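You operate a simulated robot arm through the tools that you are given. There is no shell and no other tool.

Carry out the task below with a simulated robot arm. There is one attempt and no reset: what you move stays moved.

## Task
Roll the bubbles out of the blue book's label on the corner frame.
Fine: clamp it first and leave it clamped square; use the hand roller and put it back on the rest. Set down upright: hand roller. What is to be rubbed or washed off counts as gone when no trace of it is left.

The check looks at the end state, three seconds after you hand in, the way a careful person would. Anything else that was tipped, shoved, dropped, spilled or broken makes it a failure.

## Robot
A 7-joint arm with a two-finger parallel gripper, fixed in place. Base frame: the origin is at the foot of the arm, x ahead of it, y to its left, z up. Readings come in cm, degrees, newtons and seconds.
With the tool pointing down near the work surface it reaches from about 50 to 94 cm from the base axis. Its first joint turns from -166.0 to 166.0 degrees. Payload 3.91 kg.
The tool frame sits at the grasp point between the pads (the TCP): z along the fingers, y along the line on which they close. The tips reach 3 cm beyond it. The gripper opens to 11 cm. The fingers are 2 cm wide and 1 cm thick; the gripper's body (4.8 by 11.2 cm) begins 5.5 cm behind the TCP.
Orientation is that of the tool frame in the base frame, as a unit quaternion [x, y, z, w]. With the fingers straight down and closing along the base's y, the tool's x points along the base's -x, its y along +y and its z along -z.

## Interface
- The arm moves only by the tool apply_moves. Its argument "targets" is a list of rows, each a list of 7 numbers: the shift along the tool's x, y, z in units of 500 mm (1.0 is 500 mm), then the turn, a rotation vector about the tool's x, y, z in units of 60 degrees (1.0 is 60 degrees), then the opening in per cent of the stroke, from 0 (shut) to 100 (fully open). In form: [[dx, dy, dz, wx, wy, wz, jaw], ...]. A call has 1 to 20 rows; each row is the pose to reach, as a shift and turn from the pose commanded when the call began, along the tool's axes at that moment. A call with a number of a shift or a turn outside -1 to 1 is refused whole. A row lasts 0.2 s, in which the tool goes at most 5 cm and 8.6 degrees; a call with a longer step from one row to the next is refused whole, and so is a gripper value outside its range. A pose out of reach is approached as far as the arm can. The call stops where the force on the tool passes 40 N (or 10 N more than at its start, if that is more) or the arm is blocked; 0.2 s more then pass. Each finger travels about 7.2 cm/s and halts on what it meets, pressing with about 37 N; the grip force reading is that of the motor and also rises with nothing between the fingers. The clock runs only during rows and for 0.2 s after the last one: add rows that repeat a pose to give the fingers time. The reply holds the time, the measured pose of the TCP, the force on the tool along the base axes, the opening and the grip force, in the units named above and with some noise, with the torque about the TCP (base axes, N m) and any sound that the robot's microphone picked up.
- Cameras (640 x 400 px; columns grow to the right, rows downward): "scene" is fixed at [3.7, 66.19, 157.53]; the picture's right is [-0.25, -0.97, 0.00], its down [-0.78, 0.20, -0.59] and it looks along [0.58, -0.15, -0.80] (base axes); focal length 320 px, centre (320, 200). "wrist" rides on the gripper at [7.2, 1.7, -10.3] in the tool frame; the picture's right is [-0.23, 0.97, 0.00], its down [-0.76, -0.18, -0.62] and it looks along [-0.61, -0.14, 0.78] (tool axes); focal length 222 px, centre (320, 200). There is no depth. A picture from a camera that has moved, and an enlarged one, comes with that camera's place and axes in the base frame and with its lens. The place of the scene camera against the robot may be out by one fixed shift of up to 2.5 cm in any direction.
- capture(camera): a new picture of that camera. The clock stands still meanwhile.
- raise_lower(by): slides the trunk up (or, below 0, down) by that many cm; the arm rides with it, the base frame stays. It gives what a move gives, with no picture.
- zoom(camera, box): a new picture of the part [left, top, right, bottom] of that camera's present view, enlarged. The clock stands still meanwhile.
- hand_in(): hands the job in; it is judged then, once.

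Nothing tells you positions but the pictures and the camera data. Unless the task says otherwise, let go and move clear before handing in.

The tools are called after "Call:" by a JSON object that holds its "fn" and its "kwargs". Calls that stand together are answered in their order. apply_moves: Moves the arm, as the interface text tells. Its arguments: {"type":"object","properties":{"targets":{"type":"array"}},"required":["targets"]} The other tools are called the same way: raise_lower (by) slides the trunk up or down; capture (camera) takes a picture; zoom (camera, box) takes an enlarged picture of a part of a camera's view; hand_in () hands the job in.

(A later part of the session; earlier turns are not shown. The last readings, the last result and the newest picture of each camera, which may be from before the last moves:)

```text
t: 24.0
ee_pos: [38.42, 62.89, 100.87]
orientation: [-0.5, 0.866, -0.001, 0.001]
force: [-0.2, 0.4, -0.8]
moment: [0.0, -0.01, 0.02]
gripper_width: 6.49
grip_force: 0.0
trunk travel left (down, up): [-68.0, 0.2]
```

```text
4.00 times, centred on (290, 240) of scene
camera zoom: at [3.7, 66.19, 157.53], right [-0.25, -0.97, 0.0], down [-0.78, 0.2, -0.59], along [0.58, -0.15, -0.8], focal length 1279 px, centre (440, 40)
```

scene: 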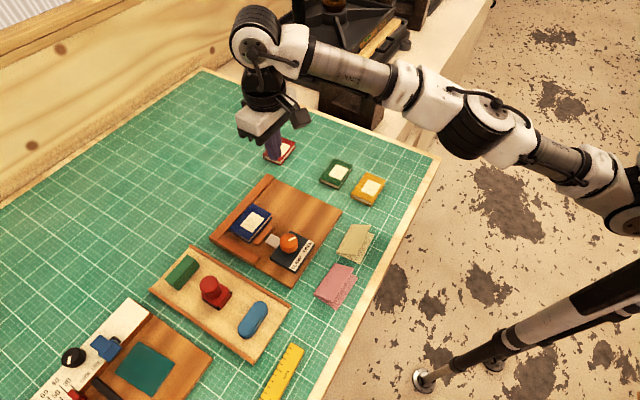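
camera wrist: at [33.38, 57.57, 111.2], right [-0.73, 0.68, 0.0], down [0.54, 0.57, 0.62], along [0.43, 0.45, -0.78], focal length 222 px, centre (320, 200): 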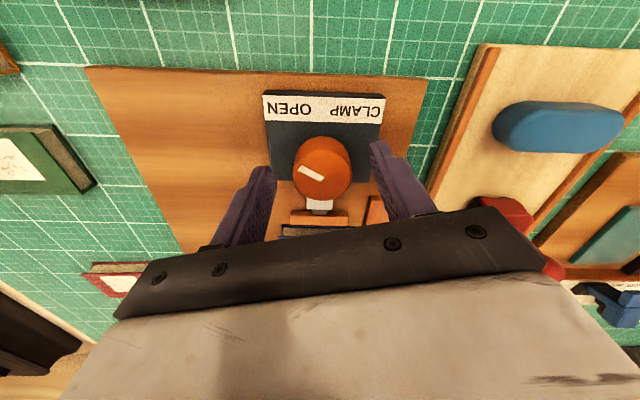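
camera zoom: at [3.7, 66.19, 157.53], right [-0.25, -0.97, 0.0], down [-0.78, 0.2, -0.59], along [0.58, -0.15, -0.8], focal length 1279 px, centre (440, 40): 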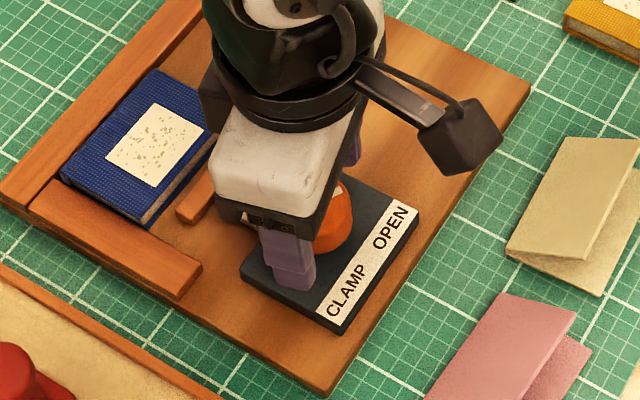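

Call:
{"fn": "apply_moves", "kwargs": {"targets": [[0, 0, 0, 0, 0, 0, 40], [0, 0, 0, 0, 0, 0, 30], [0, 0, 0, 0, 0, 0, 20], [0, 0, 0, 0, 0, 0, 10], [0, 0, 0, 0, 0, 0, 0]]}}

Call:
{"fn": "zoom", "kwargs": {"camera": "wrist", "box": [220, 60, 420, 230]}}

```text
t: 25.2
ee_pos: [38.34, 63.05, 100.89]
orientation: [-0.5, 0.866, 0.0, 0.0]
force: [-6.9, 2.7, -3.1]
moment: [0.62, 0.14, -0.01]
gripper_width: 3.69
grip_force: 45.1
trunk travel left (down, up): [-68.0, 0.2]
```

```text
2.35 times, centred on (320, 145) of wrist
camera zoom: at [33.29, 57.61, 111.21], right [-0.73, 0.68, 0.0], down [0.53, 0.57, 0.62], along [0.43, 0.46, -0.78], focal length 523 px, centre (320, 329)
```

zoom: 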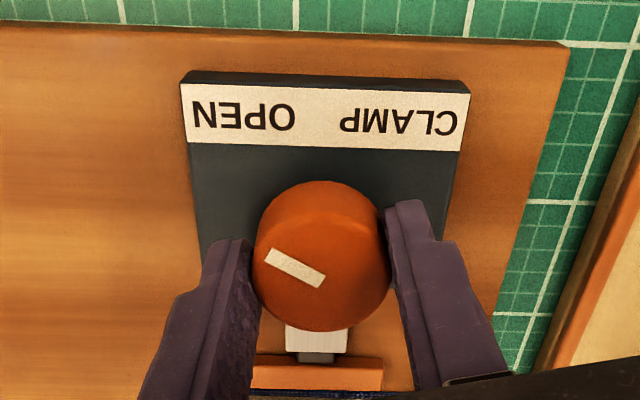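

The knob is gripped with a width of 3.7 cm. I'll turn it clockwise as seen from above, towards CLAMP, 60° to start.

Call:
{"fn": "apply_moves", "kwargs": {"targets": [[0, 0.001, 0, 0, 0, 0.125, 0], [0, 0.001, 0, 0, 0, 0.25, 0], [0, 0.001, 0, 0, 0, 0.375, 0], [0, 0.001, 0, 0, 0, 0.5, 0], [0, 0.001, 0, 0, 0, 0.625, 0], [0, 0.001, 0, 0, 0, 0.75, 0], [0, 0.001, 0, 0, 0, 0.875, 0], [0, 0.001, 0, 0, 0, 1.0, 0]]}}

Call:
{"fn": "capture", "kwargs": {"camera": "wrist"}}

Call:
{"fn": "zoom", "kwargs": {"camera": "scene", "box": [220, 180, 340, 280]}}

```text
t: 27.0
ee_pos: [38.3, 63.19, 100.96]
orientation: [0.0, 1.0, 0.0, 0.001]
force: [-14.7, 19.5, 3.4]
moment: [0.21, 0.36, 0.04]
gripper_width: 3.74
grip_force: 44.6
trunk travel left (down, up): [-68.0, 0.2]
```

```text
taken
camera wrist: at [31.04, 64.87, 111.21], right [0.23, 0.97, 0.0], down [0.76, -0.18, 0.62], along [0.61, -0.14, -0.78], focal length 222 px, centre (320, 200)
```

wrist: 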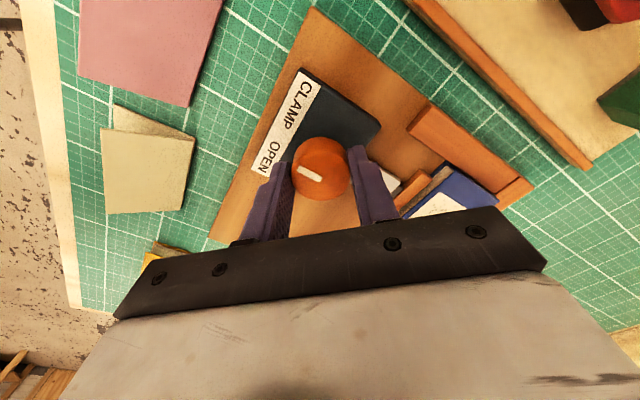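

```text
4.00 times, centred on (280, 230) of scene
camera zoom: at [3.7, 66.19, 157.53], right [-0.25, -0.97, 0.0], down [-0.78, 0.2, -0.59], along [0.58, -0.15, -0.8], focal length 1279 px, centre (480, 80)
```

zoom: 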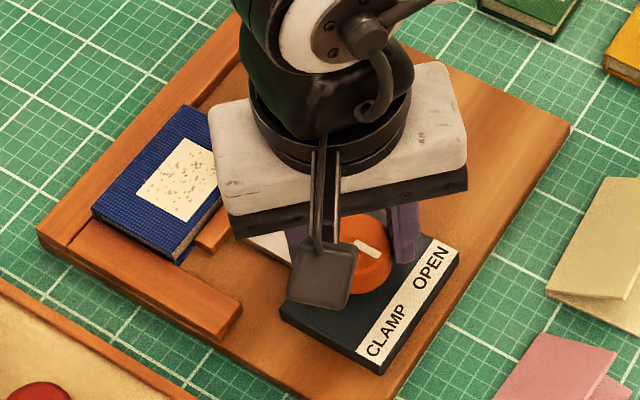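

The knob has turned 60°, with the pointer now between OPEN and CLAMP. There is some sideways force from being slightly off-centre, so I'll relieve it with a tiny shift before going on.

Call:
{"fn": "apply_moves", "kwargs": {"targets": [[0.0012, 0.0016, 0, 0, 0, 0, 0], [0.0012, 0.0016, 0, 0, 0, 0, 0]]}}

Call:
{"fn": "zoom", "kwargs": {"camera": "wrist", "box": [250, 80, 530, 230]}}

```text
t: 27.6
ee_pos: [38.27, 63.22, 100.93]
orientation: [0.0, 1.0, 0.001, 0.001]
force: [-13.2, 16.2, 7.7]
moment: [0.44, 0.85, 0.01]
gripper_width: 3.71
grip_force: 44.9
trunk travel left (down, up): [-68.0, 0.2]
```

```text
2.29 times, centred on (390, 155) of wrist
camera zoom: at [31.03, 64.86, 111.21], right [0.23, 0.97, 0.0], down [0.76, -0.18, 0.62], along [0.61, -0.14, -0.78], focal length 508 px, centre (160, 303)
```

zoom: 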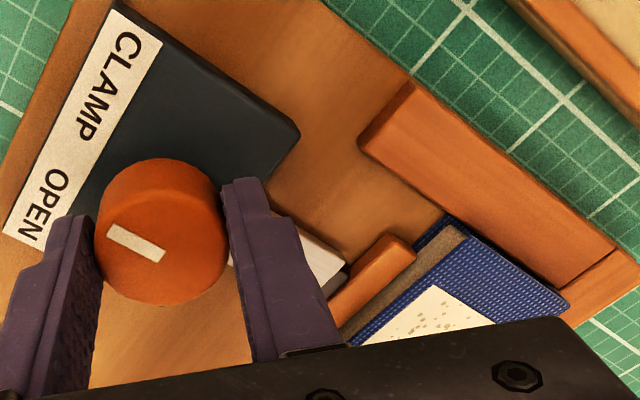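

I'll release and regrasp to clear the side load, and check whether the knob stays where it is.

Call:
{"fn": "apply_moves", "kwargs": {"targets": [[0, 0, 0, 0, 0, 0, 45], [0, 0, 0, 0, 0, 0, 45], [0, 0, 0, 0, 0, 0, 45]]}}

Call:
{"fn": "zoom", "kwargs": {"camera": "wrist", "box": [250, 80, 530, 230]}}

```text
t: 28.4
ee_pos: [38.39, 63.15, 100.89]
orientation: [-0.001, 1.0, 0.0, 0.0]
force: [-0.1, 0.5, -0.6]
moment: [-0.01, 0.01, 0.01]
gripper_width: 4.92
grip_force: 0.2
trunk travel left (down, up): [-68.0, 0.2]
```

```text
2.29 times, centred on (390, 155) of wrist
camera zoom: at [31.17, 64.78, 111.12], right [0.23, 0.97, 0.0], down [0.76, -0.18, 0.62], along [0.61, -0.14, -0.78], focal length 508 px, centre (160, 303)
```

zoom: 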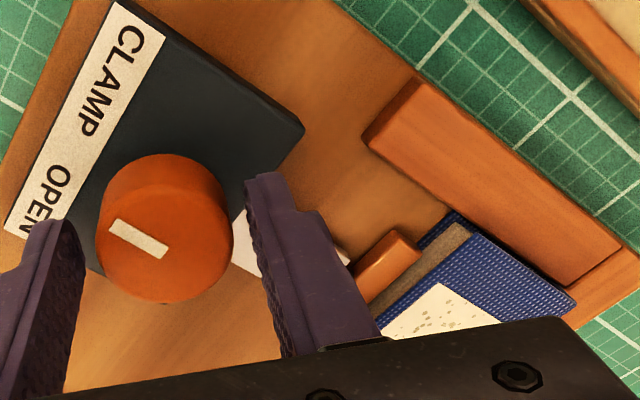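

Call:
{"fn": "apply_moves", "kwargs": {"targets": [[0.0034, 0.0016, 0, 0, 0, 0, 45], [0.0034, 0.0016, 0, 0, 0, 0, 30], [0.0034, 0.0016, 0, 0, 0, 0, 15], [0.0034, 0.0016, 0, 0, 0, 0, 0], [0.0034, 0.0016, 0, 0, 0, 0, 0]]}}

```text
t: 29.6
ee_pos: [38.32, 63.1, 100.85]
orientation: [0.0, 1.0, 0.001, 0.0]
force: [0.0, 5.3, 1.2]
moment: [0.23, -0.31, 0.02]
gripper_width: 3.71
grip_force: 45.5
trunk travel left (down, up): [-68.0, 0.2]
```

Call:
{"fn": "apply_moves", "kwargs": {"targets": [[0, 0.0006, 0, 0, 0, 0.1, 0], [0, 0.0006, 0, 0, 0, 0.2, 0], [0, 0.0006, 0, 0, 0, 0.3, 0], [0, 0.0006, 0, 0, 0, 0.4, 0], [0, 0.0006, 0, 0, 0, 0.5, 0]]}}

Call:
{"fn": "zoom", "kwargs": {"camera": "wrist", "box": [200, 30, 520, 230]}}

Call:
{"fn": "zoom", "kwargs": {"camera": "scene", "box": [220, 180, 340, 280]}}

```text
t: 30.8
ee_pos: [38.33, 63.31, 100.82]
orientation: [0.26, 0.966, 0.0, 0.001]
force: [2.5, 15.3, 0.8]
moment: [0.67, -0.32, 0.04]
gripper_width: 3.69
grip_force: 44.6
trunk travel left (down, up): [-68.0, 0.2]
```

```text
2.00 times, centred on (360, 130) of wrist
camera zoom: at [32.84, 68.4, 111.14], right [0.69, 0.73, 0.0], down [0.57, -0.54, 0.62], along [0.45, -0.43, -0.78], focal length 444 px, centre (240, 340)
```

zoom: 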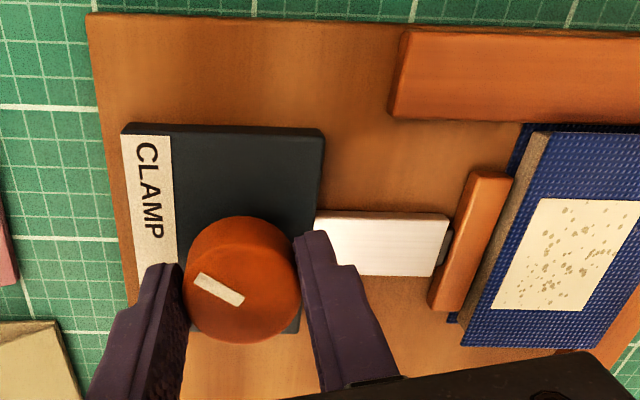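

```text
4.00 times, centred on (280, 230) of scene
camera zoom: at [3.7, 66.19, 157.53], right [-0.25, -0.97, 0.0], down [-0.78, 0.2, -0.59], along [0.58, -0.15, -0.8], focal length 1279 px, centre (480, 80)
```

zoom: 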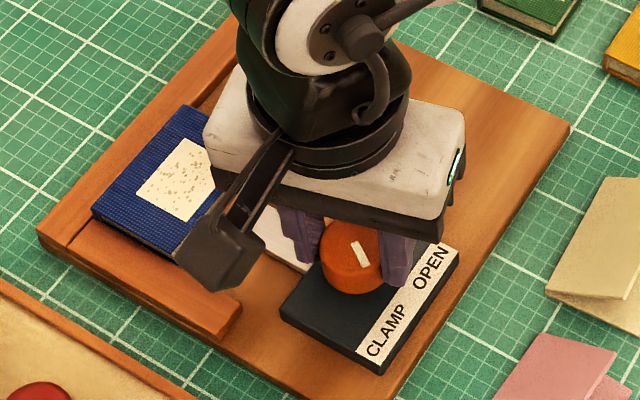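

Call:
{"fn": "apply_moves", "kwargs": {"targets": [[0.0005, 0.001, 0, 0, 0, 0.1, 0], [0.0005, 0.001, 0, 0, 0, 0.2, 0], [0.0005, 0.001, 0, 0, 0, 0.3, 0], [0.0005, 0.001, 0, 0, 0, 0.4, 0], [0.0005, 0.001, 0, 0, 0, 0.5, 0]]}}

Call:
{"fn": "zoom", "kwargs": {"camera": "wrist", "box": [200, 30, 520, 230]}}

Call:
{"fn": "zoom", "kwargs": {"camera": "scene", "box": [220, 180, 340, 280]}}

```text
t: 32.0
ee_pos: [38.36, 63.41, 100.78]
orientation: [0.501, 0.866, 0.0, 0.001]
force: [10.4, 17.3, 4.0]
moment: [0.36, -0.48, 0.52]
gripper_width: 3.74
grip_force: 45.0
trunk travel left (down, up): [-68.0, 0.2]
```

```text
2.00 times, centred on (360, 130) of wrist
camera zoom: at [36.19, 70.47, 111.13], right [0.96, 0.29, 0.0], down [0.22, -0.75, 0.62], along [0.18, -0.6, -0.78], focal length 444 px, centre (240, 340)
```

zoom: 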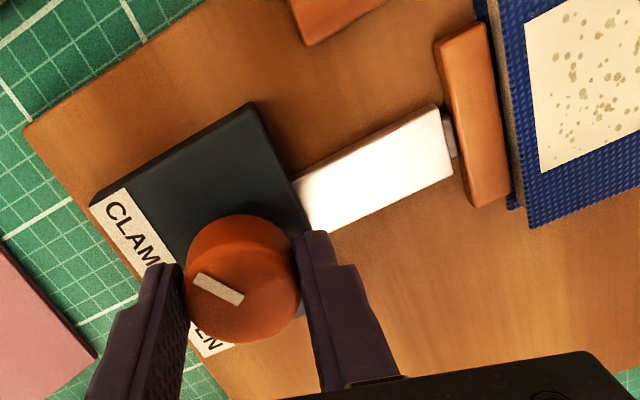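

```text
4.00 times, centred on (280, 230) of scene
camera zoom: at [3.7, 66.19, 157.53], right [-0.25, -0.97, 0.0], down [-0.78, 0.2, -0.59], along [0.58, -0.15, -0.8], focal length 1279 px, centre (480, 80)
```

zoom: 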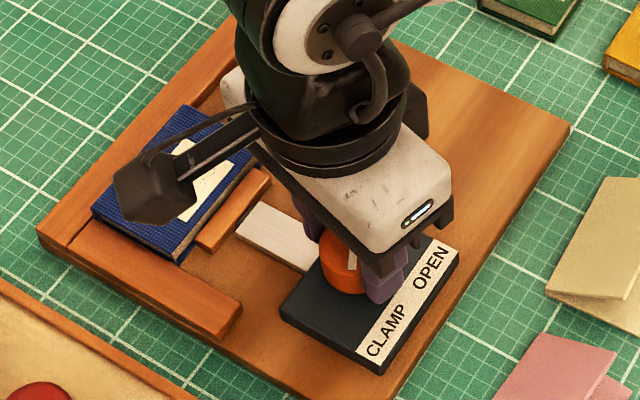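

Call:
{"fn": "apply_moves", "kwargs": {"targets": [[0, 0.0005, 0, 0, 0, 0.05, 0], [0, 0.0005, 0, 0, 0, 0.1, 0]]}}

Call:
{"fn": "zoom", "kwargs": {"camera": "wrist", "box": [260, 20, 520, 220]}}

```text
t: 32.6
ee_pos: [38.39, 63.39, 100.76]
orientation: [0.546, 0.838, 0.0, 0.0]
force: [14.8, 14.0, 2.4]
moment: [0.44, -0.44, 0.67]
gripper_width: 3.76
grip_force: 45.1
trunk travel left (down, up): [-68.0, 0.2]
```

```text
2.00 times, centred on (390, 120) of wrist
camera zoom: at [36.99, 70.66, 111.12], right [0.98, 0.19, 0.0], down [0.15, -0.77, 0.62], along [0.12, -0.61, -0.78], focal length 444 px, centre (180, 360)
```

zoom: 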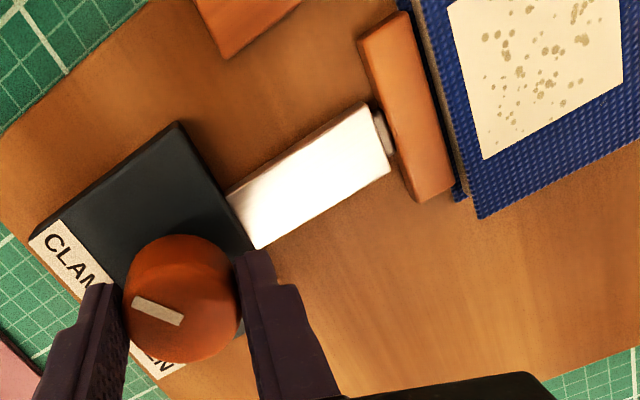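

The torque rose and the pads have just started to slip, so the knob seems to be at its stop on the CLAMP side. I'll release, go up and inspect.

Call:
{"fn": "apply_moves", "kwargs": {"targets": [[0, 0, 0, 0, 0, 0, 59], [0, 0, 0, 0, 0, 0, 59], [0, 0, -0.05, 0, 0, 0, 59], [0, 0, -0.12, 0, 0, -0.1, 59], [0, 0, -0.16, 0, 0, -0.24, 59], [0, 0, -0.2, 0, 0, -0.38, 59], [0, 0, -0.2, 0, 0, -0.52, 59], [0, 0, -0.2, 0, 0, -0.66, 59], [0, 0, -0.2, 0, 0, -0.8, 59], [0, 0, -0.2, 0, 0, -0.94, 59]]}}

Call:
{"fn": "capture", "kwargs": {"camera": "wrist"}}

Call:
{"fn": "zoom", "kwargs": {"camera": "scene", "box": [220, 180, 340, 280]}}

```text
t: 34.8
ee_pos: [38.3, 63.13, 110.93]
orientation: [0.083, 0.997, 0.0, 0.0]
force: [-0.2, -0.2, 0.4]
moment: [0.0, 0.0, 0.04]
gripper_width: 6.5
grip_force: 0.0
trunk travel left (down, up): [-68.0, 0.2]
```

```text
taken
camera wrist: at [31.35, 66.11, 121.16], right [0.38, 0.92, 0.0], down [0.72, -0.3, 0.62], along [0.58, -0.24, -0.78], focal length 222 px, centre (320, 200)
```

wrist: 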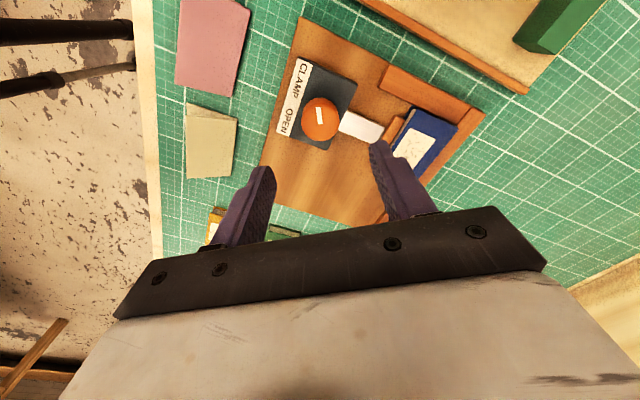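

```text
4.00 times, centred on (280, 230) of scene
camera zoom: at [3.7, 66.19, 157.53], right [-0.25, -0.97, 0.0], down [-0.78, 0.2, -0.59], along [0.58, -0.15, -0.8], focal length 1279 px, centre (480, 80)
```

zoom: 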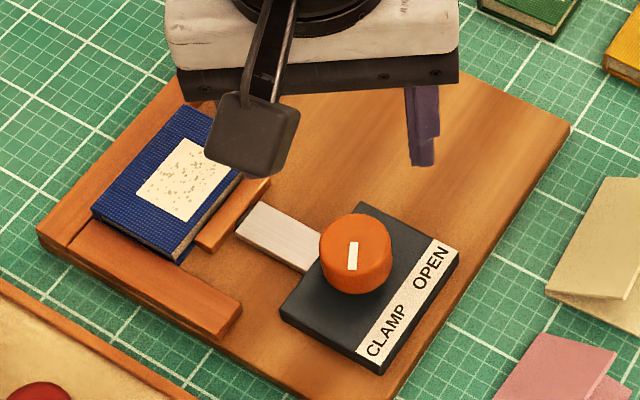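

Call:
{"fn": "apply_moves", "kwargs": {"targets": [[-0.012, 0.008, -0.003, 0, 0, -0.125, 59], [-0.025, 0.016, -0.005, 0, 0, -0.25, 59], [-0.037, 0.024, -0.008, 0, 0, -0.375, 59], [-0.05, 0.032, -0.01, 0, 0, -0.5, 59], [-0.062, 0.04, -0.013, 0, 0, -0.625, 59], [-0.075, 0.048, -0.015, 0, 0, -0.75, 59], [-0.087, 0.056, -0.018, 0, 0, -0.875, 59], [-0.1, 0.064, -0.02, 0, 0, -1.0, 59]]}}

Call:
{"fn": "capture", "kwargs": {"camera": "wrist"}}

Call:
{"fn": "zoom", "kwargs": {"camera": "wrist", "box": [240, 20, 420, 160]}}

```text
t: 36.6
ee_pos: [43.71, 65.49, 111.92]
orientation: [-0.428, 0.904, 0.0, -0.001]
force: [-1.0, 0.3, -0.4]
moment: [-0.02, -0.02, 0.03]
gripper_width: 6.49
grip_force: 0.0
trunk travel left (down, up): [-68.0, 0.2]
```

```text
taken
camera wrist: at [37.78, 60.97, 122.18], right [-0.61, 0.79, 0.0], down [0.62, 0.48, 0.62], along [0.49, 0.38, -0.78], focal length 222 px, centre (320, 200)
```

wrist: 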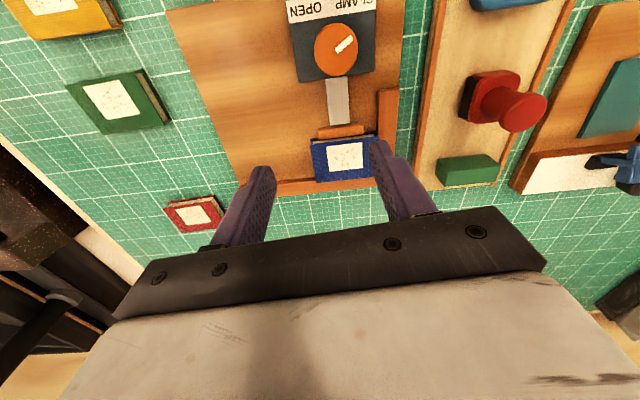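

```text
2.86 times, centred on (330, 90) of wrist
camera zoom: at [37.78, 60.97, 122.18], right [-0.61, 0.79, 0.0], down [0.62, 0.48, 0.62], along [0.49, 0.38, -0.78], focal length 635 px, centre (291, 514)
```

zoom: 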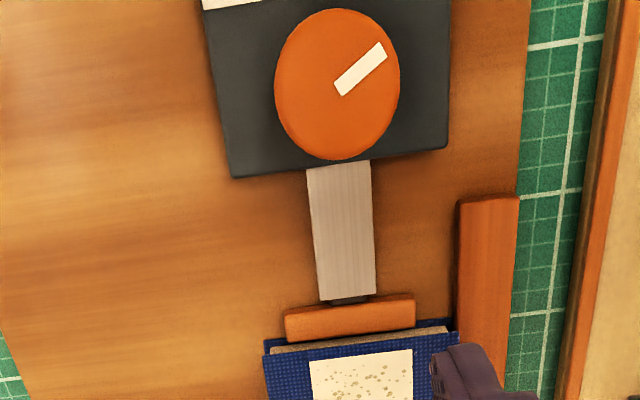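

Call:
{"fn": "zoom", "kwargs": {"camera": "wrist", "box": [280, 100, 420, 200]}}

Call:
{"fn": "zoom", "kwargs": {"camera": "scene", "box": [225, 185, 295, 245]}}

```text
4.00 times, centred on (350, 150) of wrist
camera zoom: at [37.78, 60.97, 122.18], right [-0.61, 0.79, 0.0], down [0.62, 0.48, 0.62], along [0.49, 0.38, -0.78], focal length 888 px, centre (200, 400)
```

zoom: 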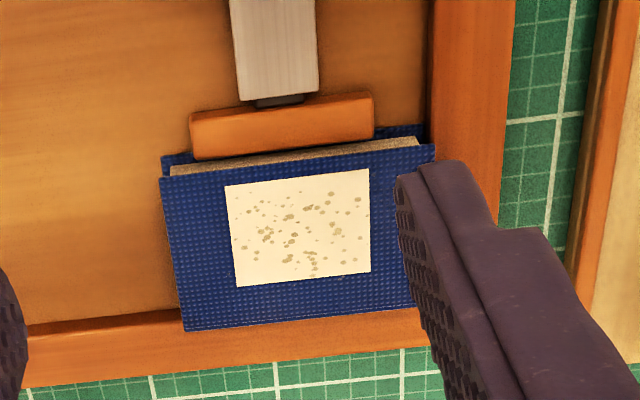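

```text
6.67 times, centred on (260, 215) of scene
camera zoom: at [3.7, 66.19, 157.53], right [-0.25, -0.97, 0.0], down [-0.78, 0.2, -0.59], along [0.58, -0.15, -0.8], focal length 2132 px, centre (720, 100)
```

zoom: 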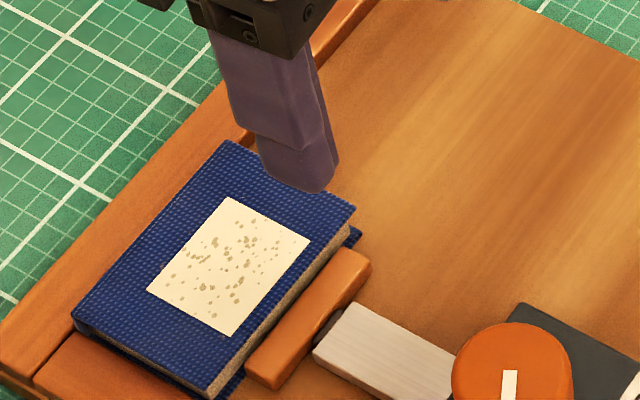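

The clamp bar is pressed against the book and the book lies parallel to both fences, so it is clamped square. The hand roller's handle top is near (31.9, 79.1) at about z 101.8. I'll move towards it with a slight tilt for reach and look closely.

Call:
{"fn": "apply_moves", "kwargs": {"targets": [[0.001, 0.07, 0, 0, 0, 0.022, 100], [0.0015, 0.14, 0, 0, 0, 0.044, 100], [0.002, 0.21, 0, 0, 0, 0.067, 100], [0.003, 0.28, 0, 0, 0, 0.089, 100], [0.0035, 0.3516, 0, 0, 0, 0.111, 100]]}}

Call:
{"fn": "apply_moves", "kwargs": {"targets": [[0, 0, 0, 0, -0.083, 0, 100], [0, 0, 0, 0, -0.167, 0, 100], [0, 0, 0, 0, -0.25, 0, 100], [0, 0, 0, 0, -0.25, 0, 100]]}}

Call:
{"fn": "capture", "kwargs": {"camera": "wrist"}}

Call:
{"fn": "zoom", "kwargs": {"camera": "wrist", "box": [250, 60, 390, 190]}}

```text
t: 37.8
ee_pos: [29.23, 70.54, 110.55]
orientation: [-0.374, 0.927, -0.001, 0.0]
force: [-0.2, 0.0, 0.2]
moment: [0.0, -0.01, 0.01]
gripper_width: 10.99
grip_force: 0.1
out of reach, approached as far as the arm can: row 2, 3, 4, 5
trunk travel left (down, up): [-68.0, 0.2]
```

```text
t: 38.8
ee_pos: [29.39, 74.15, 111.66]
orientation: [-0.369, 0.92, 0.048, 0.121]
force: [0.1, 0.5, 0.0]
moment: [0.0, 0.01, -0.02]
gripper_width: 10.98
grip_force: 0.0
out of reach, approached as far as the arm can: row 1, 2, 3, 4
trunk travel left (down, up): [-68.0, 0.2]
```

```text
taken
camera wrist: at [21.23, 68.72, 119.78], right [-0.51, 0.86, 0.06], down [0.54, 0.27, 0.8], along [0.67, 0.44, -0.6], focal length 222 px, centre (320, 200)
```

wrist: 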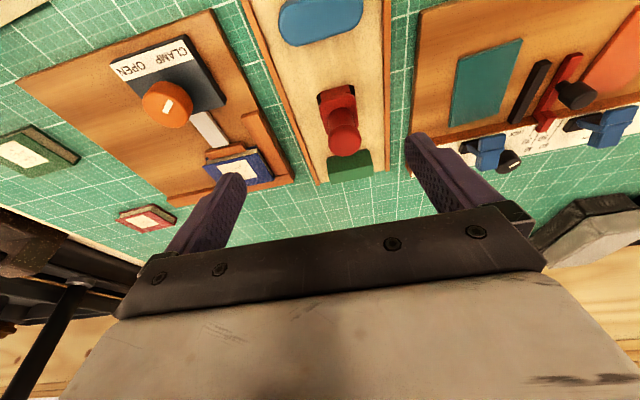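

```text
3.08 times, centred on (320, 125) of wrist
camera zoom: at [21.23, 68.72, 119.78], right [-0.51, 0.86, 0.06], down [0.54, 0.27, 0.8], along [0.67, 0.44, -0.6], focal length 684 px, centre (320, 431)
```

zoom: 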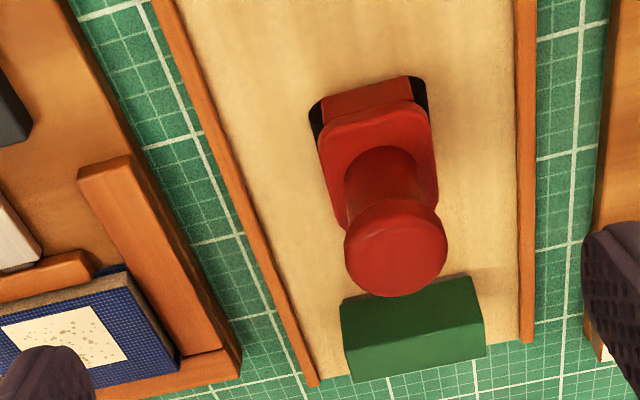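

The arm's reach shrinks towards this side, so the shoulder seems to be set forward of the base origin. A larger tilt pointing away from the shoulder should reach the roller. I'll turn the tool to a yaw of about 80° first, then tilt further and move above the handle.

Call:
{"fn": "apply_moves", "kwargs": {"targets": [[0.012, -0.011, -0.005, -0.0314, 0, -0.1168, 100], [0.023, -0.022, -0.01, -0.0628, 0, -0.2336, 100], [0.035, -0.032, -0.016, -0.0942, 0, -0.3504, 100], [0.046, -0.043, -0.021, -0.1256, 0, -0.4672, 100], [0.058, -0.054, -0.026, -0.157, 0, -0.584, 100], [0.058, -0.054, -0.026, -0.157, 0, -0.584, 100]]}}

```text
t: 40.2
ee_pos: [29.25, 75.25, 113.45]
orientation: [-0.637, 0.76, 0.083, 0.099]
force: [0.5, -0.3, -1.0]
moment: [0.0, 0.03, -0.02]
gripper_width: 10.99
grip_force: 0.0
out of reach, approached as far as the arm can: row 1, 2, 3, 4, 5, 6
trunk travel left (down, up): [-68.0, 0.2]
```

Call:
{"fn": "apply_moves", "kwargs": {"targets": [[0, 0, 0, 0, 0, 0, 100]]}}

Call:
{"fn": "capture", "kwargs": {"camera": "scene"}}

```text
t: 40.6
ee_pos: [29.15, 75.27, 113.46]
orientation: [-0.637, 0.76, 0.084, 0.1]
force: [-0.7, 0.3, 0.2]
moment: [0.02, 0.02, 0.04]
gripper_width: 11.0
grip_force: 0.1
trunk travel left (down, up): [-68.0, 0.2]
```

```text
taken
```

scene: 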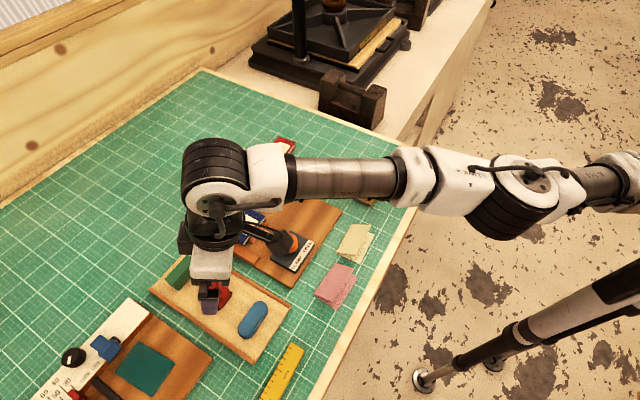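

Call:
{"fn": "apply_moves", "kwargs": {"targets": [[0, 0, 0, 0, -0.125, 0, 64], [0, 0, 0, 0, -0.25, 0, 64], [-0.0144, -0.0132, 0.0415, 0, -0.25, 0, 64], [-0.0288, -0.0264, 0.083, 0, -0.25, 0, 64], [-0.0432, -0.0396, 0.1246, 0, -0.25, 0, 64], [-0.0432, -0.0396, 0.1246, 0, -0.25, 0, 64]]}}

Call:
{"fn": "capture", "kwargs": {"camera": "wrist"}}

Call:
{"fn": "zoom", "kwargs": {"camera": "wrist", "box": [220, 60, 420, 210]}}

Call:
{"fn": "zoom", "kwargs": {"camera": "scene", "box": [140, 150, 340, 340]}}

```text
t: 42.0
ee_pos: [31.32, 81.39, 108.19]
orientation: [-0.619, 0.741, 0.166, 0.199]
force: [-0.2, 0.9, -0.1]
moment: [0.02, -0.01, 0.0]
gripper_width: 7.0
grip_force: 0.0
out of reach, approached as far as the arm can: row 1, 2, 3, 4, 5, 6
trunk travel left (down, up): [-68.0, 0.2]
```

```text
taken
camera wrist: at [27.61, 70.38, 113.51], right [-0.92, 0.37, 0.11], down [0.24, 0.31, 0.92], along [0.3, 0.88, -0.37], focal length 222 px, centre (320, 200)
```

wrist: 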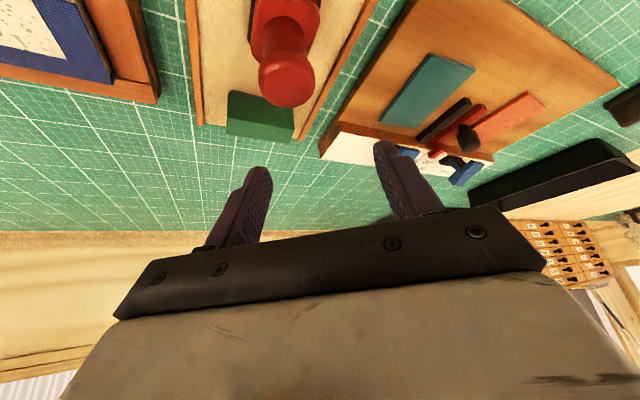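

```text
2.67 times, centred on (320, 135) of wrist
camera zoom: at [27.61, 70.38, 113.51], right [-0.92, 0.37, 0.11], down [0.24, 0.31, 0.92], along [0.3, 0.88, -0.37], focal length 592 px, centre (320, 373)
```

zoom: 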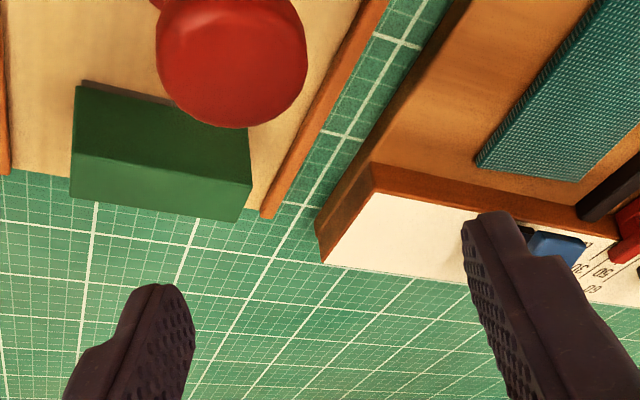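

```text
2.11 times, centred on (240, 245) of scene
camera zoom: at [3.7, 66.19, 157.53], right [-0.25, -0.97, 0.0], down [-0.78, 0.2, -0.59], along [0.58, -0.15, -0.8], focal length 673 px, centre (488, 105)
```

zoom: 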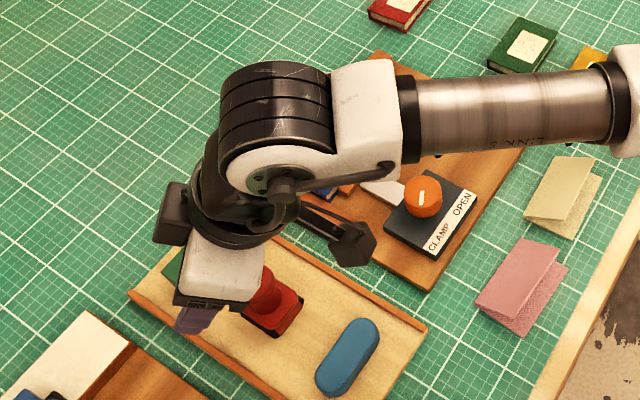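

The result was off by almost 3 cm outward, with the arm fully stretched, so the solver looks stuck at the straight elbow. I'll pull well back inward to bend the elbow before approaching again.

Call:
{"fn": "apply_moves", "kwargs": {"targets": [[0.06, -0.013, -0.058, 0, 0, 0, 64], [0.12, -0.026, -0.115, 0, 0, 0, 64], [0.18, -0.04, -0.173, 0, 0, 0, 64], [0.24, -0.053, -0.231, 0, 0, 0, 64], [0.24, -0.053, -0.231, 0, 0, 0, 64]]}}

Call:
{"fn": "capture", "kwargs": {"camera": "scene"}}

```text
t: 43.2
ee_pos: [31.04, 80.75, 111.98]
orientation: [-0.62, 0.741, 0.166, 0.198]
force: [-0.5, -0.4, 1.6]
moment: [-0.02, -0.02, 0.03]
gripper_width: 7.04
grip_force: 0.0
out of reach, approached as far as the arm can: row 1, 2, 3, 4, 5
trunk travel left (down, up): [-68.0, 0.2]
```

```text
taken
```

scene: 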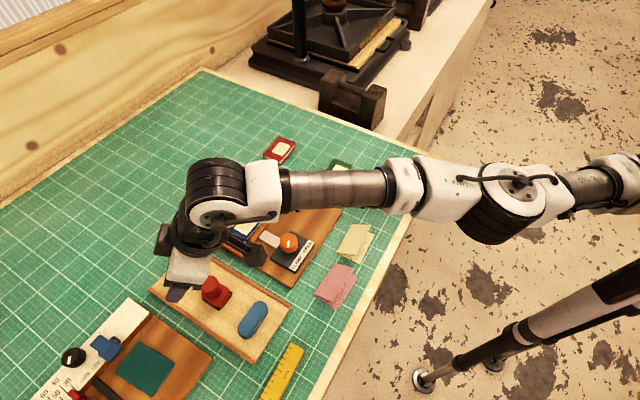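

Call:
{"fn": "apply_moves", "kwargs": {"targets": [[0.039, -0.076, -0.0223, 0, 0, 0, 64], [0.078, -0.152, -0.0447, 0, 0, 0, 64], [0.1165, -0.228, -0.067, 0, 0, 0, 64], [0.155, -0.304, -0.089, 0, 0, 0, 64], [0.194, -0.38, -0.112, 0, 0, 0, 64], [0.233, -0.456, -0.134, 0, 0, 0, 64], [0.233, -0.456, -0.134, 0, 0, 0, 64]]}}

```text
t: 44.8
ee_pos: [50.71, 63.08, 112.31]
orientation: [-0.621, 0.74, 0.168, 0.197]
force: [0.0, 0.0, 0.5]
moment: [0.01, 0.01, 0.03]
gripper_width: 7.04
grip_force: 0.0
out of reach, approached as far as the arm can: row 1, 2, 3
trunk travel left (down, up): [-68.0, 0.2]
```

That bent the elbow again. Now I'll approach the pre-grasp point above the roller's handle, staying inside the reach boundary.

Call:
{"fn": "apply_moves", "kwargs": {"targets": [[-0.0273, 0.0712, 0.0324, 0, 0, 0, 64], [-0.0547, 0.1425, 0.0647, 0, 0, 0, 64], [-0.082, 0.2137, 0.0971, 0, 0, 0, 64], [-0.1093, 0.2849, 0.1295, 0, 0, 0, 64], [-0.1367, 0.3562, 0.1618, 0, 0, 0, 64], [-0.164, 0.4274, 0.1942, 0, 0, 0, 64], [-0.164, 0.4274, 0.1942, 0, 0, 0, 64]]}}

Call:
{"fn": "capture", "kwargs": {"camera": "wrist"}}

Call:
{"fn": "zoom", "kwargs": {"camera": "wrist", "box": [220, 60, 420, 210]}}

```text
t: 46.4
ee_pos: [32.12, 78.81, 107.67]
orientation: [-0.621, 0.74, 0.166, 0.199]
force: [0.1, 0.2, 0.4]
moment: [0.02, 0.0, -0.03]
gripper_width: 7.04
grip_force: 0.1
trunk travel left (down, up): [-68.0, 0.2]
```

```text
taken
camera wrist: at [28.34, 67.83, 112.99], right [-0.93, 0.36, 0.11], down [0.24, 0.31, 0.92], along [0.3, 0.88, -0.37], focal length 222 px, centre (320, 200)
```

wrist: 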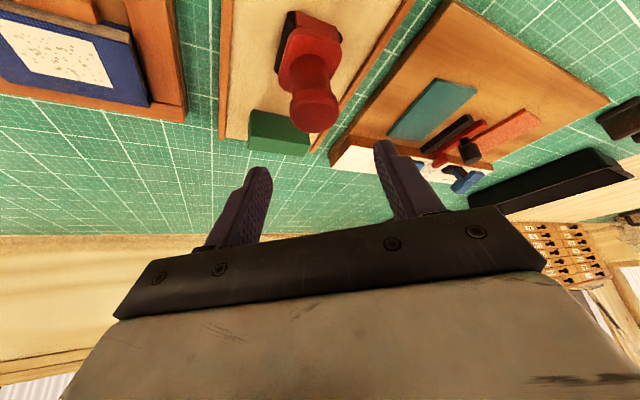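

```text
2.67 times, centred on (320, 135) of wrist
camera zoom: at [28.34, 67.83, 112.99], right [-0.93, 0.36, 0.11], down [0.24, 0.31, 0.92], along [0.3, 0.88, -0.37], focal length 592 px, centre (320, 373)
```

zoom: 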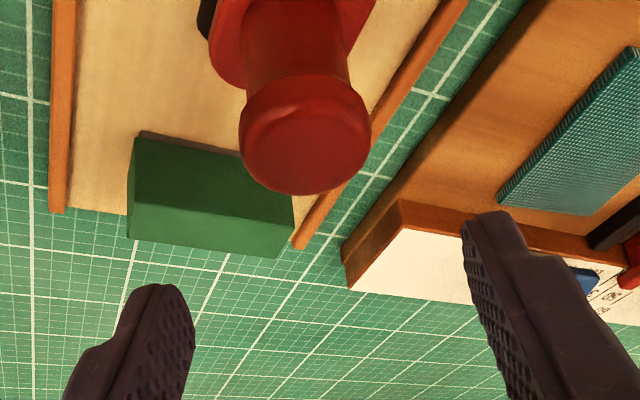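

Call:
{"fn": "apply_moves", "kwargs": {"targets": [[0.0143, 0.0016, 0.0228, 0, 0, 0, 64], [0.0286, 0.0032, 0.0455, 0, 0, 0, 64], [0.0428, 0.0048, 0.0683, 0, 0, 0, 64], [0.0571, 0.0064, 0.091, 0, 0, 0, 64], [0.0571, 0.0064, 0.091, 0, 0, 0, 64]]}}

Call:
{"fn": "capture", "kwargs": {"camera": "wrist"}}

Call:
{"fn": "zoom", "kwargs": {"camera": "wrist", "box": [220, 60, 420, 240]}}

Call:
{"fn": "zoom", "kwargs": {"camera": "scene", "box": [150, 190, 310, 340]}}

```text
t: 47.6
ee_pos: [31.51, 78.75, 102.59]
orientation: [-0.621, 0.74, 0.166, 0.198]
force: [-0.1, 0.1, 0.2]
moment: [-0.02, -0.01, -0.01]
gripper_width: 7.03
grip_force: 0.0
trunk travel left (down, up): [-68.0, 0.2]
```

```text
taken
camera wrist: at [27.91, 67.72, 107.79], right [-0.93, 0.36, 0.11], down [0.24, 0.31, 0.92], along [0.3, 0.88, -0.37], focal length 222 px, centre (320, 200)
```

wrist: 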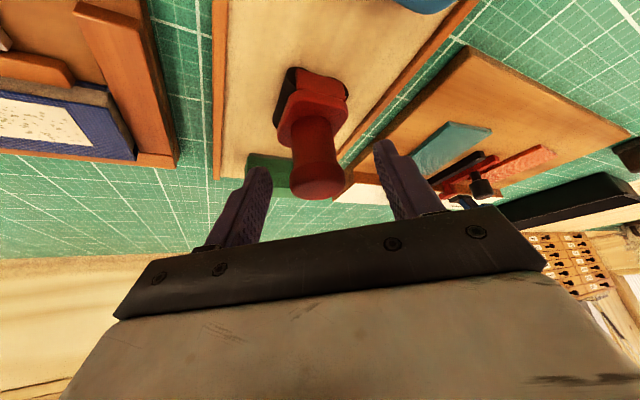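

```text
2.22 times, centred on (320, 150) of wrist
camera zoom: at [27.91, 67.72, 107.79], right [-0.93, 0.36, 0.11], down [0.24, 0.31, 0.92], along [0.3, 0.88, -0.37], focal length 494 px, centre (320, 311)
```

zoom: 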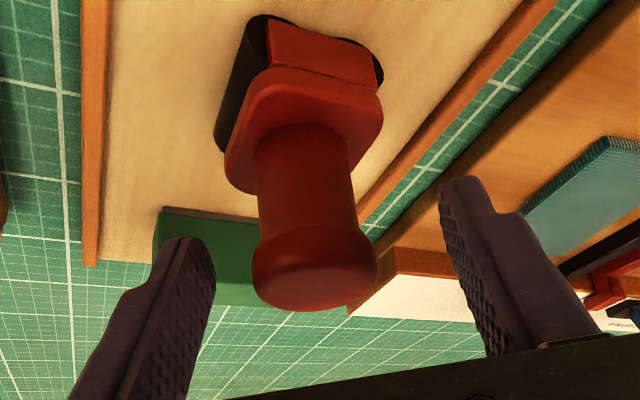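

```text
2.67 times, centred on (230, 265) of scene
camera zoom: at [3.7, 66.19, 157.53], right [-0.25, -0.97, 0.0], down [-0.78, 0.2, -0.59], along [0.58, -0.15, -0.8], focal length 853 px, centre (560, 27)
```

zoom: 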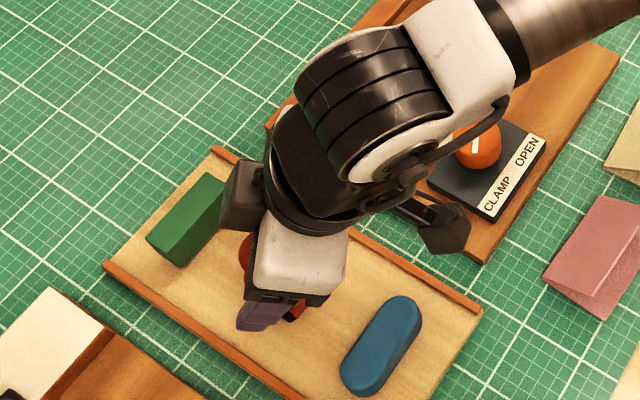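

The handle is centred between the fingers. I'll nudge 2 mm to centre it and close gently.

Call:
{"fn": "apply_moves", "kwargs": {"targets": [[0, -0.0036, 0, 0, 0, 0, 50], [0, -0.0036, 0, 0, 0, 0, 40], [0, -0.0036, 0, 0, 0, 0, 34], [0, -0.0036, 0, 0, 0, 0, 31], [0, -0.0036, 0, 0, 0, 0, 28], [0, -0.0036, 0, 0, 0, 0, 20], [0, -0.0036, 0, 0, 0, 0, 10], [0, -0.0036, 0, 0, 0, 0, 0], [0, -0.0036, 0, 0, 0, 0, 0]]}}

Call:
{"fn": "zoom", "kwargs": {"camera": "wrist", "box": [220, 60, 420, 240]}}

```text
t: 49.6
ee_pos: [31.68, 78.74, 102.51]
orientation: [-0.621, 0.74, 0.167, 0.198]
force: [-1.0, -0.2, -0.4]
moment: [0.04, -0.01, -0.01]
gripper_width: 3.28
grip_force: 37.6
trunk travel left (down, up): [-68.0, 0.2]
```

```text
2.22 times, centred on (320, 150) of wrist
camera zoom: at [28.11, 67.71, 107.82], right [-0.93, 0.36, 0.11], down [0.24, 0.31, 0.92], along [0.3, 0.88, -0.37], focal length 494 px, centre (320, 311)
```

zoom: 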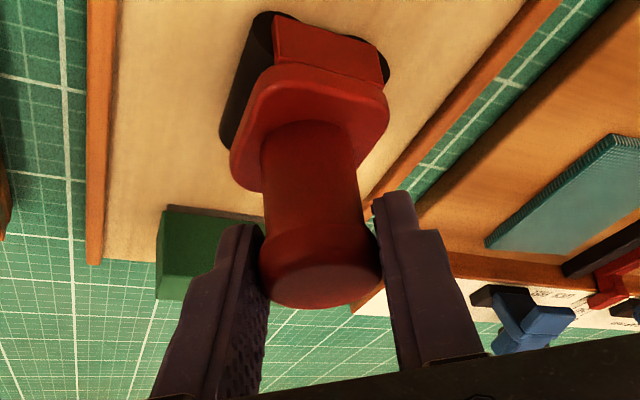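

Call:
{"fn": "apply_moves", "kwargs": {"targets": [[-0.005, 0, -0.0087, 0, 0, 0, 0], [-0.01, 0, -0.0173, 0, 0, 0, 0], [-0.015, 0, -0.026, 0, 0, 0, 0], [-0.02, 0, -0.0346, 0, 0, 0, 0]]}}

Call:
{"fn": "capture", "kwargs": {"camera": "wrist"}}

Call:
{"fn": "zoom", "kwargs": {"camera": "scene", "box": [150, 190, 310, 340]}}

```text
t: 50.6
ee_pos: [31.85, 78.81, 104.61]
orientation: [-0.621, 0.74, 0.166, 0.198]
force: [0.5, 0.8, -0.2]
moment: [0.0, -0.1, -0.03]
gripper_width: 3.19
grip_force: 36.9
trunk travel left (down, up): [-68.0, 0.2]
```

```text
taken
camera wrist: at [28.12, 67.8, 109.89], right [-0.92, 0.36, 0.11], down [0.24, 0.31, 0.92], along [0.3, 0.88, -0.37], focal length 222 px, centre (320, 200)
```

wrist: 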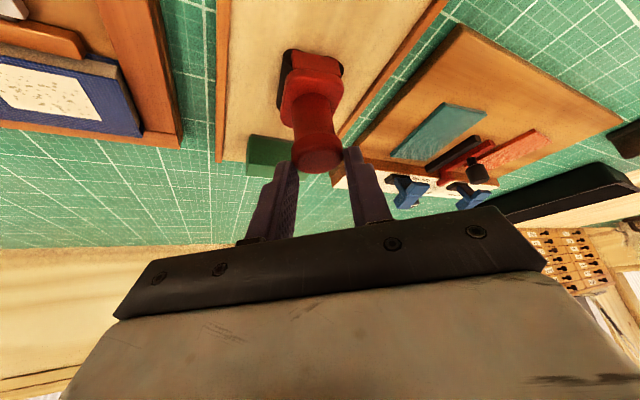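

```text
2.67 times, centred on (230, 265) of scene
camera zoom: at [3.7, 66.19, 157.53], right [-0.25, -0.97, 0.0], down [-0.78, 0.2, -0.59], along [0.58, -0.15, -0.8], focal length 853 px, centre (560, 27)
```

zoom: 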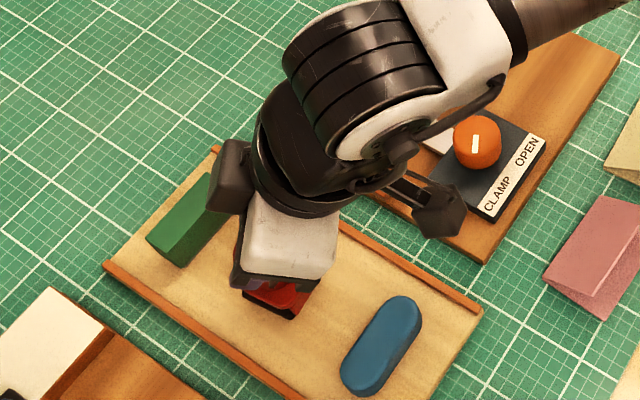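

Call:
{"fn": "zoom", "kwargs": {"camera": "wrist", "box": [240, 30, 400, 190]}}

Call:
{"fn": "zoom", "kwargs": {"camera": "scene", "box": [190, 250, 250, 320]}}

```text
2.50 times, centred on (320, 110) of wrist
camera zoom: at [28.12, 67.8, 109.89], right [-0.92, 0.36, 0.11], down [0.24, 0.31, 0.92], along [0.3, 0.88, -0.37], focal length 555 px, centre (320, 425)
```

zoom: 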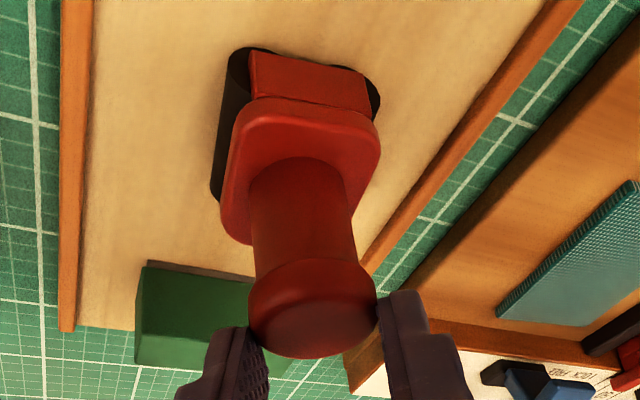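

```text
5.71 times, centred on (220, 285) of scene
camera zoom: at [3.7, 66.19, 157.53], right [-0.25, -0.97, 0.0], down [-0.78, 0.2, -0.59], along [0.58, -0.15, -0.8], focal length 1827 px, centre (891, -286)
```

zoom: 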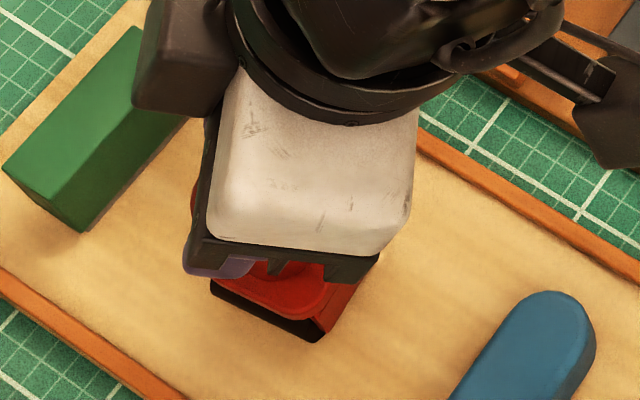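

The fingers slid up over the handle's rounded rim and the roller stayed on the tray. I'll open, go a little deeper so the pads hold the rim nearer the grasp point, and try a small slow lift.

Call:
{"fn": "apply_moves", "kwargs": {"targets": [[0, 0, 0, 0, 0, 0, 55], [0, 0, 0, 0, 0, 0, 55], [0.0061, 0, 0.0173, 0, 0, 0, 55], [0.0123, 0.0005, 0.0347, 0, 0, 0, 55], [0.0184, 0.0008, 0.052, 0, 0, 0, 55], [0.0184, 0.0008, 0.052, 0, 0, 0, 55]]}}

Call:
{"fn": "capture", "kwargs": {"camera": "wrist"}}

Call:
{"fn": "zoom", "kwargs": {"camera": "wrist", "box": [240, 50, 400, 230]}}

```text
t: 52.0
ee_pos: [31.88, 79.33, 101.76]
orientation: [-0.621, 0.74, 0.166, 0.198]
force: [-0.1, -0.2, -0.7]
moment: [0.0, -0.05, -0.01]
gripper_width: 6.03
grip_force: 0.1
trunk travel left (down, up): [-68.0, 0.2]
```

```text
taken
camera wrist: at [28.22, 68.21, 107.05], right [-0.93, 0.36, 0.11], down [0.24, 0.31, 0.92], along [0.3, 0.88, -0.37], focal length 222 px, centre (320, 200)
```

wrist: 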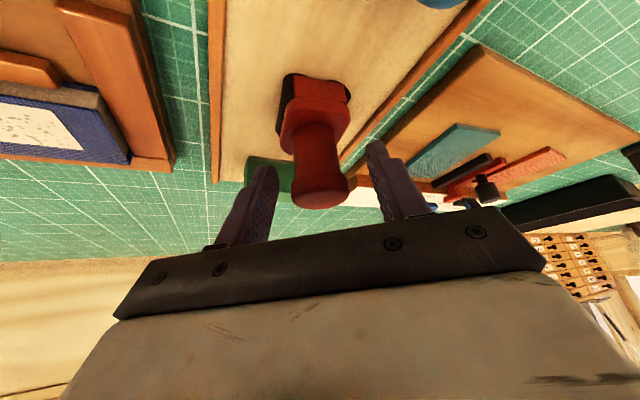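

```text
2.22 times, centred on (320, 140) of wrist
camera zoom: at [28.22, 68.21, 107.05], right [-0.93, 0.36, 0.11], down [0.24, 0.31, 0.92], along [0.3, 0.88, -0.37], focal length 494 px, centre (320, 333)
```

zoom: 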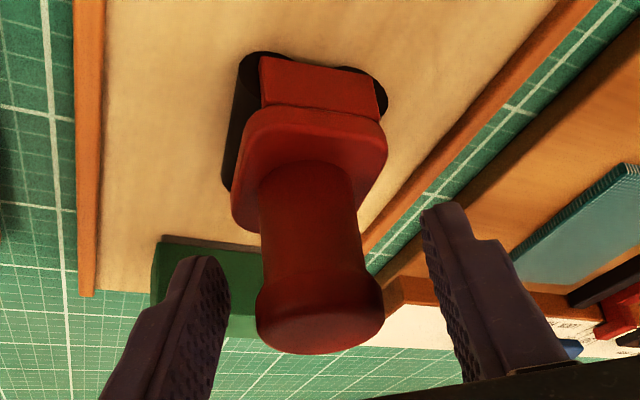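

Call:
{"fn": "apply_moves", "kwargs": {"targets": [[0.0051, 0, -0.003, 0, 0, 0, 45], [0.0051, 0, -0.003, 0, 0, 0, 36], [0.0051, 0, -0.003, 0, 0, 0, 30], [0.0051, 0, -0.003, 0, 0, 0, 20], [0.0051, 0, -0.003, 0, 0, 0, 0], [0.0051, 0, -0.003, 0, 0, 0, 0], [0.0051, 0, -0.003, 0, 0, 0, 0]]}}

Call:
{"fn": "apply_moves", "kwargs": {"targets": [[-0.001, 0, -0.0017, 0, 0, 0, 0], [-0.002, 0, -0.0035, 0, 0, 0, 0], [-0.003, 0, -0.0052, 0, 0, 0, 0]]}}

Call:
{"fn": "zoom", "kwargs": {"camera": "wrist", "box": [240, 50, 400, 230]}}

```text
t: 53.6
ee_pos: [31.83, 78.94, 101.8]
orientation: [-0.621, 0.74, 0.166, 0.198]
force: [0.5, 0.6, -0.4]
moment: [-0.03, -0.02, 0.01]
gripper_width: 3.28
grip_force: 37.2
trunk travel left (down, up): [-68.0, 0.2]
```

```text
t: 54.4
ee_pos: [31.74, 78.86, 102.21]
orientation: [-0.622, 0.739, 0.167, 0.197]
force: [0.1, 0.2, -1.6]
moment: [-0.02, 0.02, 0.02]
gripper_width: 3.28
grip_force: 37.0
trunk travel left (down, up): [-68.0, 0.2]
```

```text
2.22 times, centred on (320, 140) of wrist
camera zoom: at [28.14, 67.92, 107.41], right [-0.92, 0.36, 0.11], down [0.24, 0.31, 0.92], along [0.3, 0.88, -0.37], focal length 494 px, centre (320, 333)
```

zoom: 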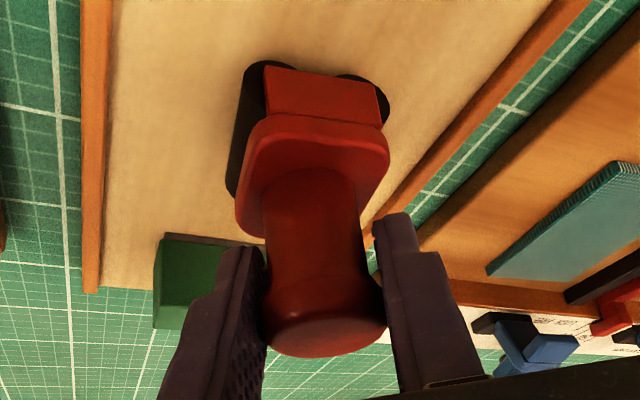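

Call:
{"fn": "apply_moves", "kwargs": {"targets": [[-0.001, 0, -0.0017, 0, 0, 0, 0], [-0.002, 0, -0.0035, 0, 0, 0, 0], [-0.003, 0, -0.0052, 0, 0, 0, 0], [-0.004, 0, -0.0069, 0, 0, 0, 0], [-0.005, 0, -0.0087, 0, 0, 0, 0], [-0.006, 0, -0.0104, 0, 0, 0, 0], [-0.007, 0, -0.0121, 0, 0, 0, 0], [-0.008, 0, -0.0139, 0, 0, 0, 0], [-0.009, 0, -0.0156, 0, 0, 0, 0], [-0.01, 0, -0.0173, 0, 0, 0, 0]]}}

Call:
{"fn": "zoom", "kwargs": {"camera": "wrist", "box": [240, 50, 400, 230]}}

```text
t: 56.6
ee_pos: [31.94, 78.93, 102.98]
orientation: [-0.621, 0.74, 0.166, 0.199]
force: [-0.2, 1.1, -1.9]
moment: [0.01, -0.02, -0.01]
gripper_width: 3.29
grip_force: 37.4
trunk travel left (down, up): [-68.0, 0.2]
```

```text
2.22 times, centred on (320, 140) of wrist
camera zoom: at [28.17, 67.98, 108.36], right [-0.93, 0.36, 0.11], down [0.24, 0.31, 0.92], along [0.3, 0.88, -0.37], focal length 494 px, centre (320, 333)
```

zoom: 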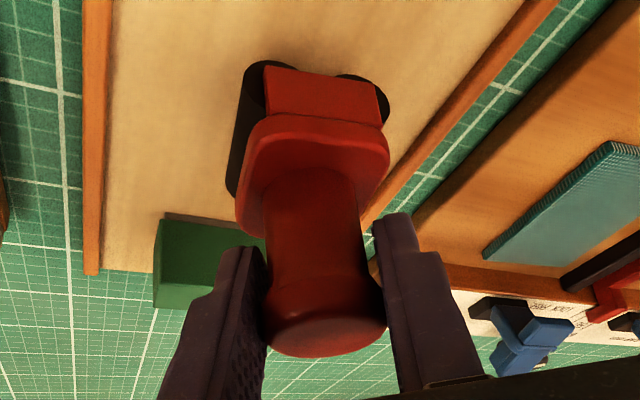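

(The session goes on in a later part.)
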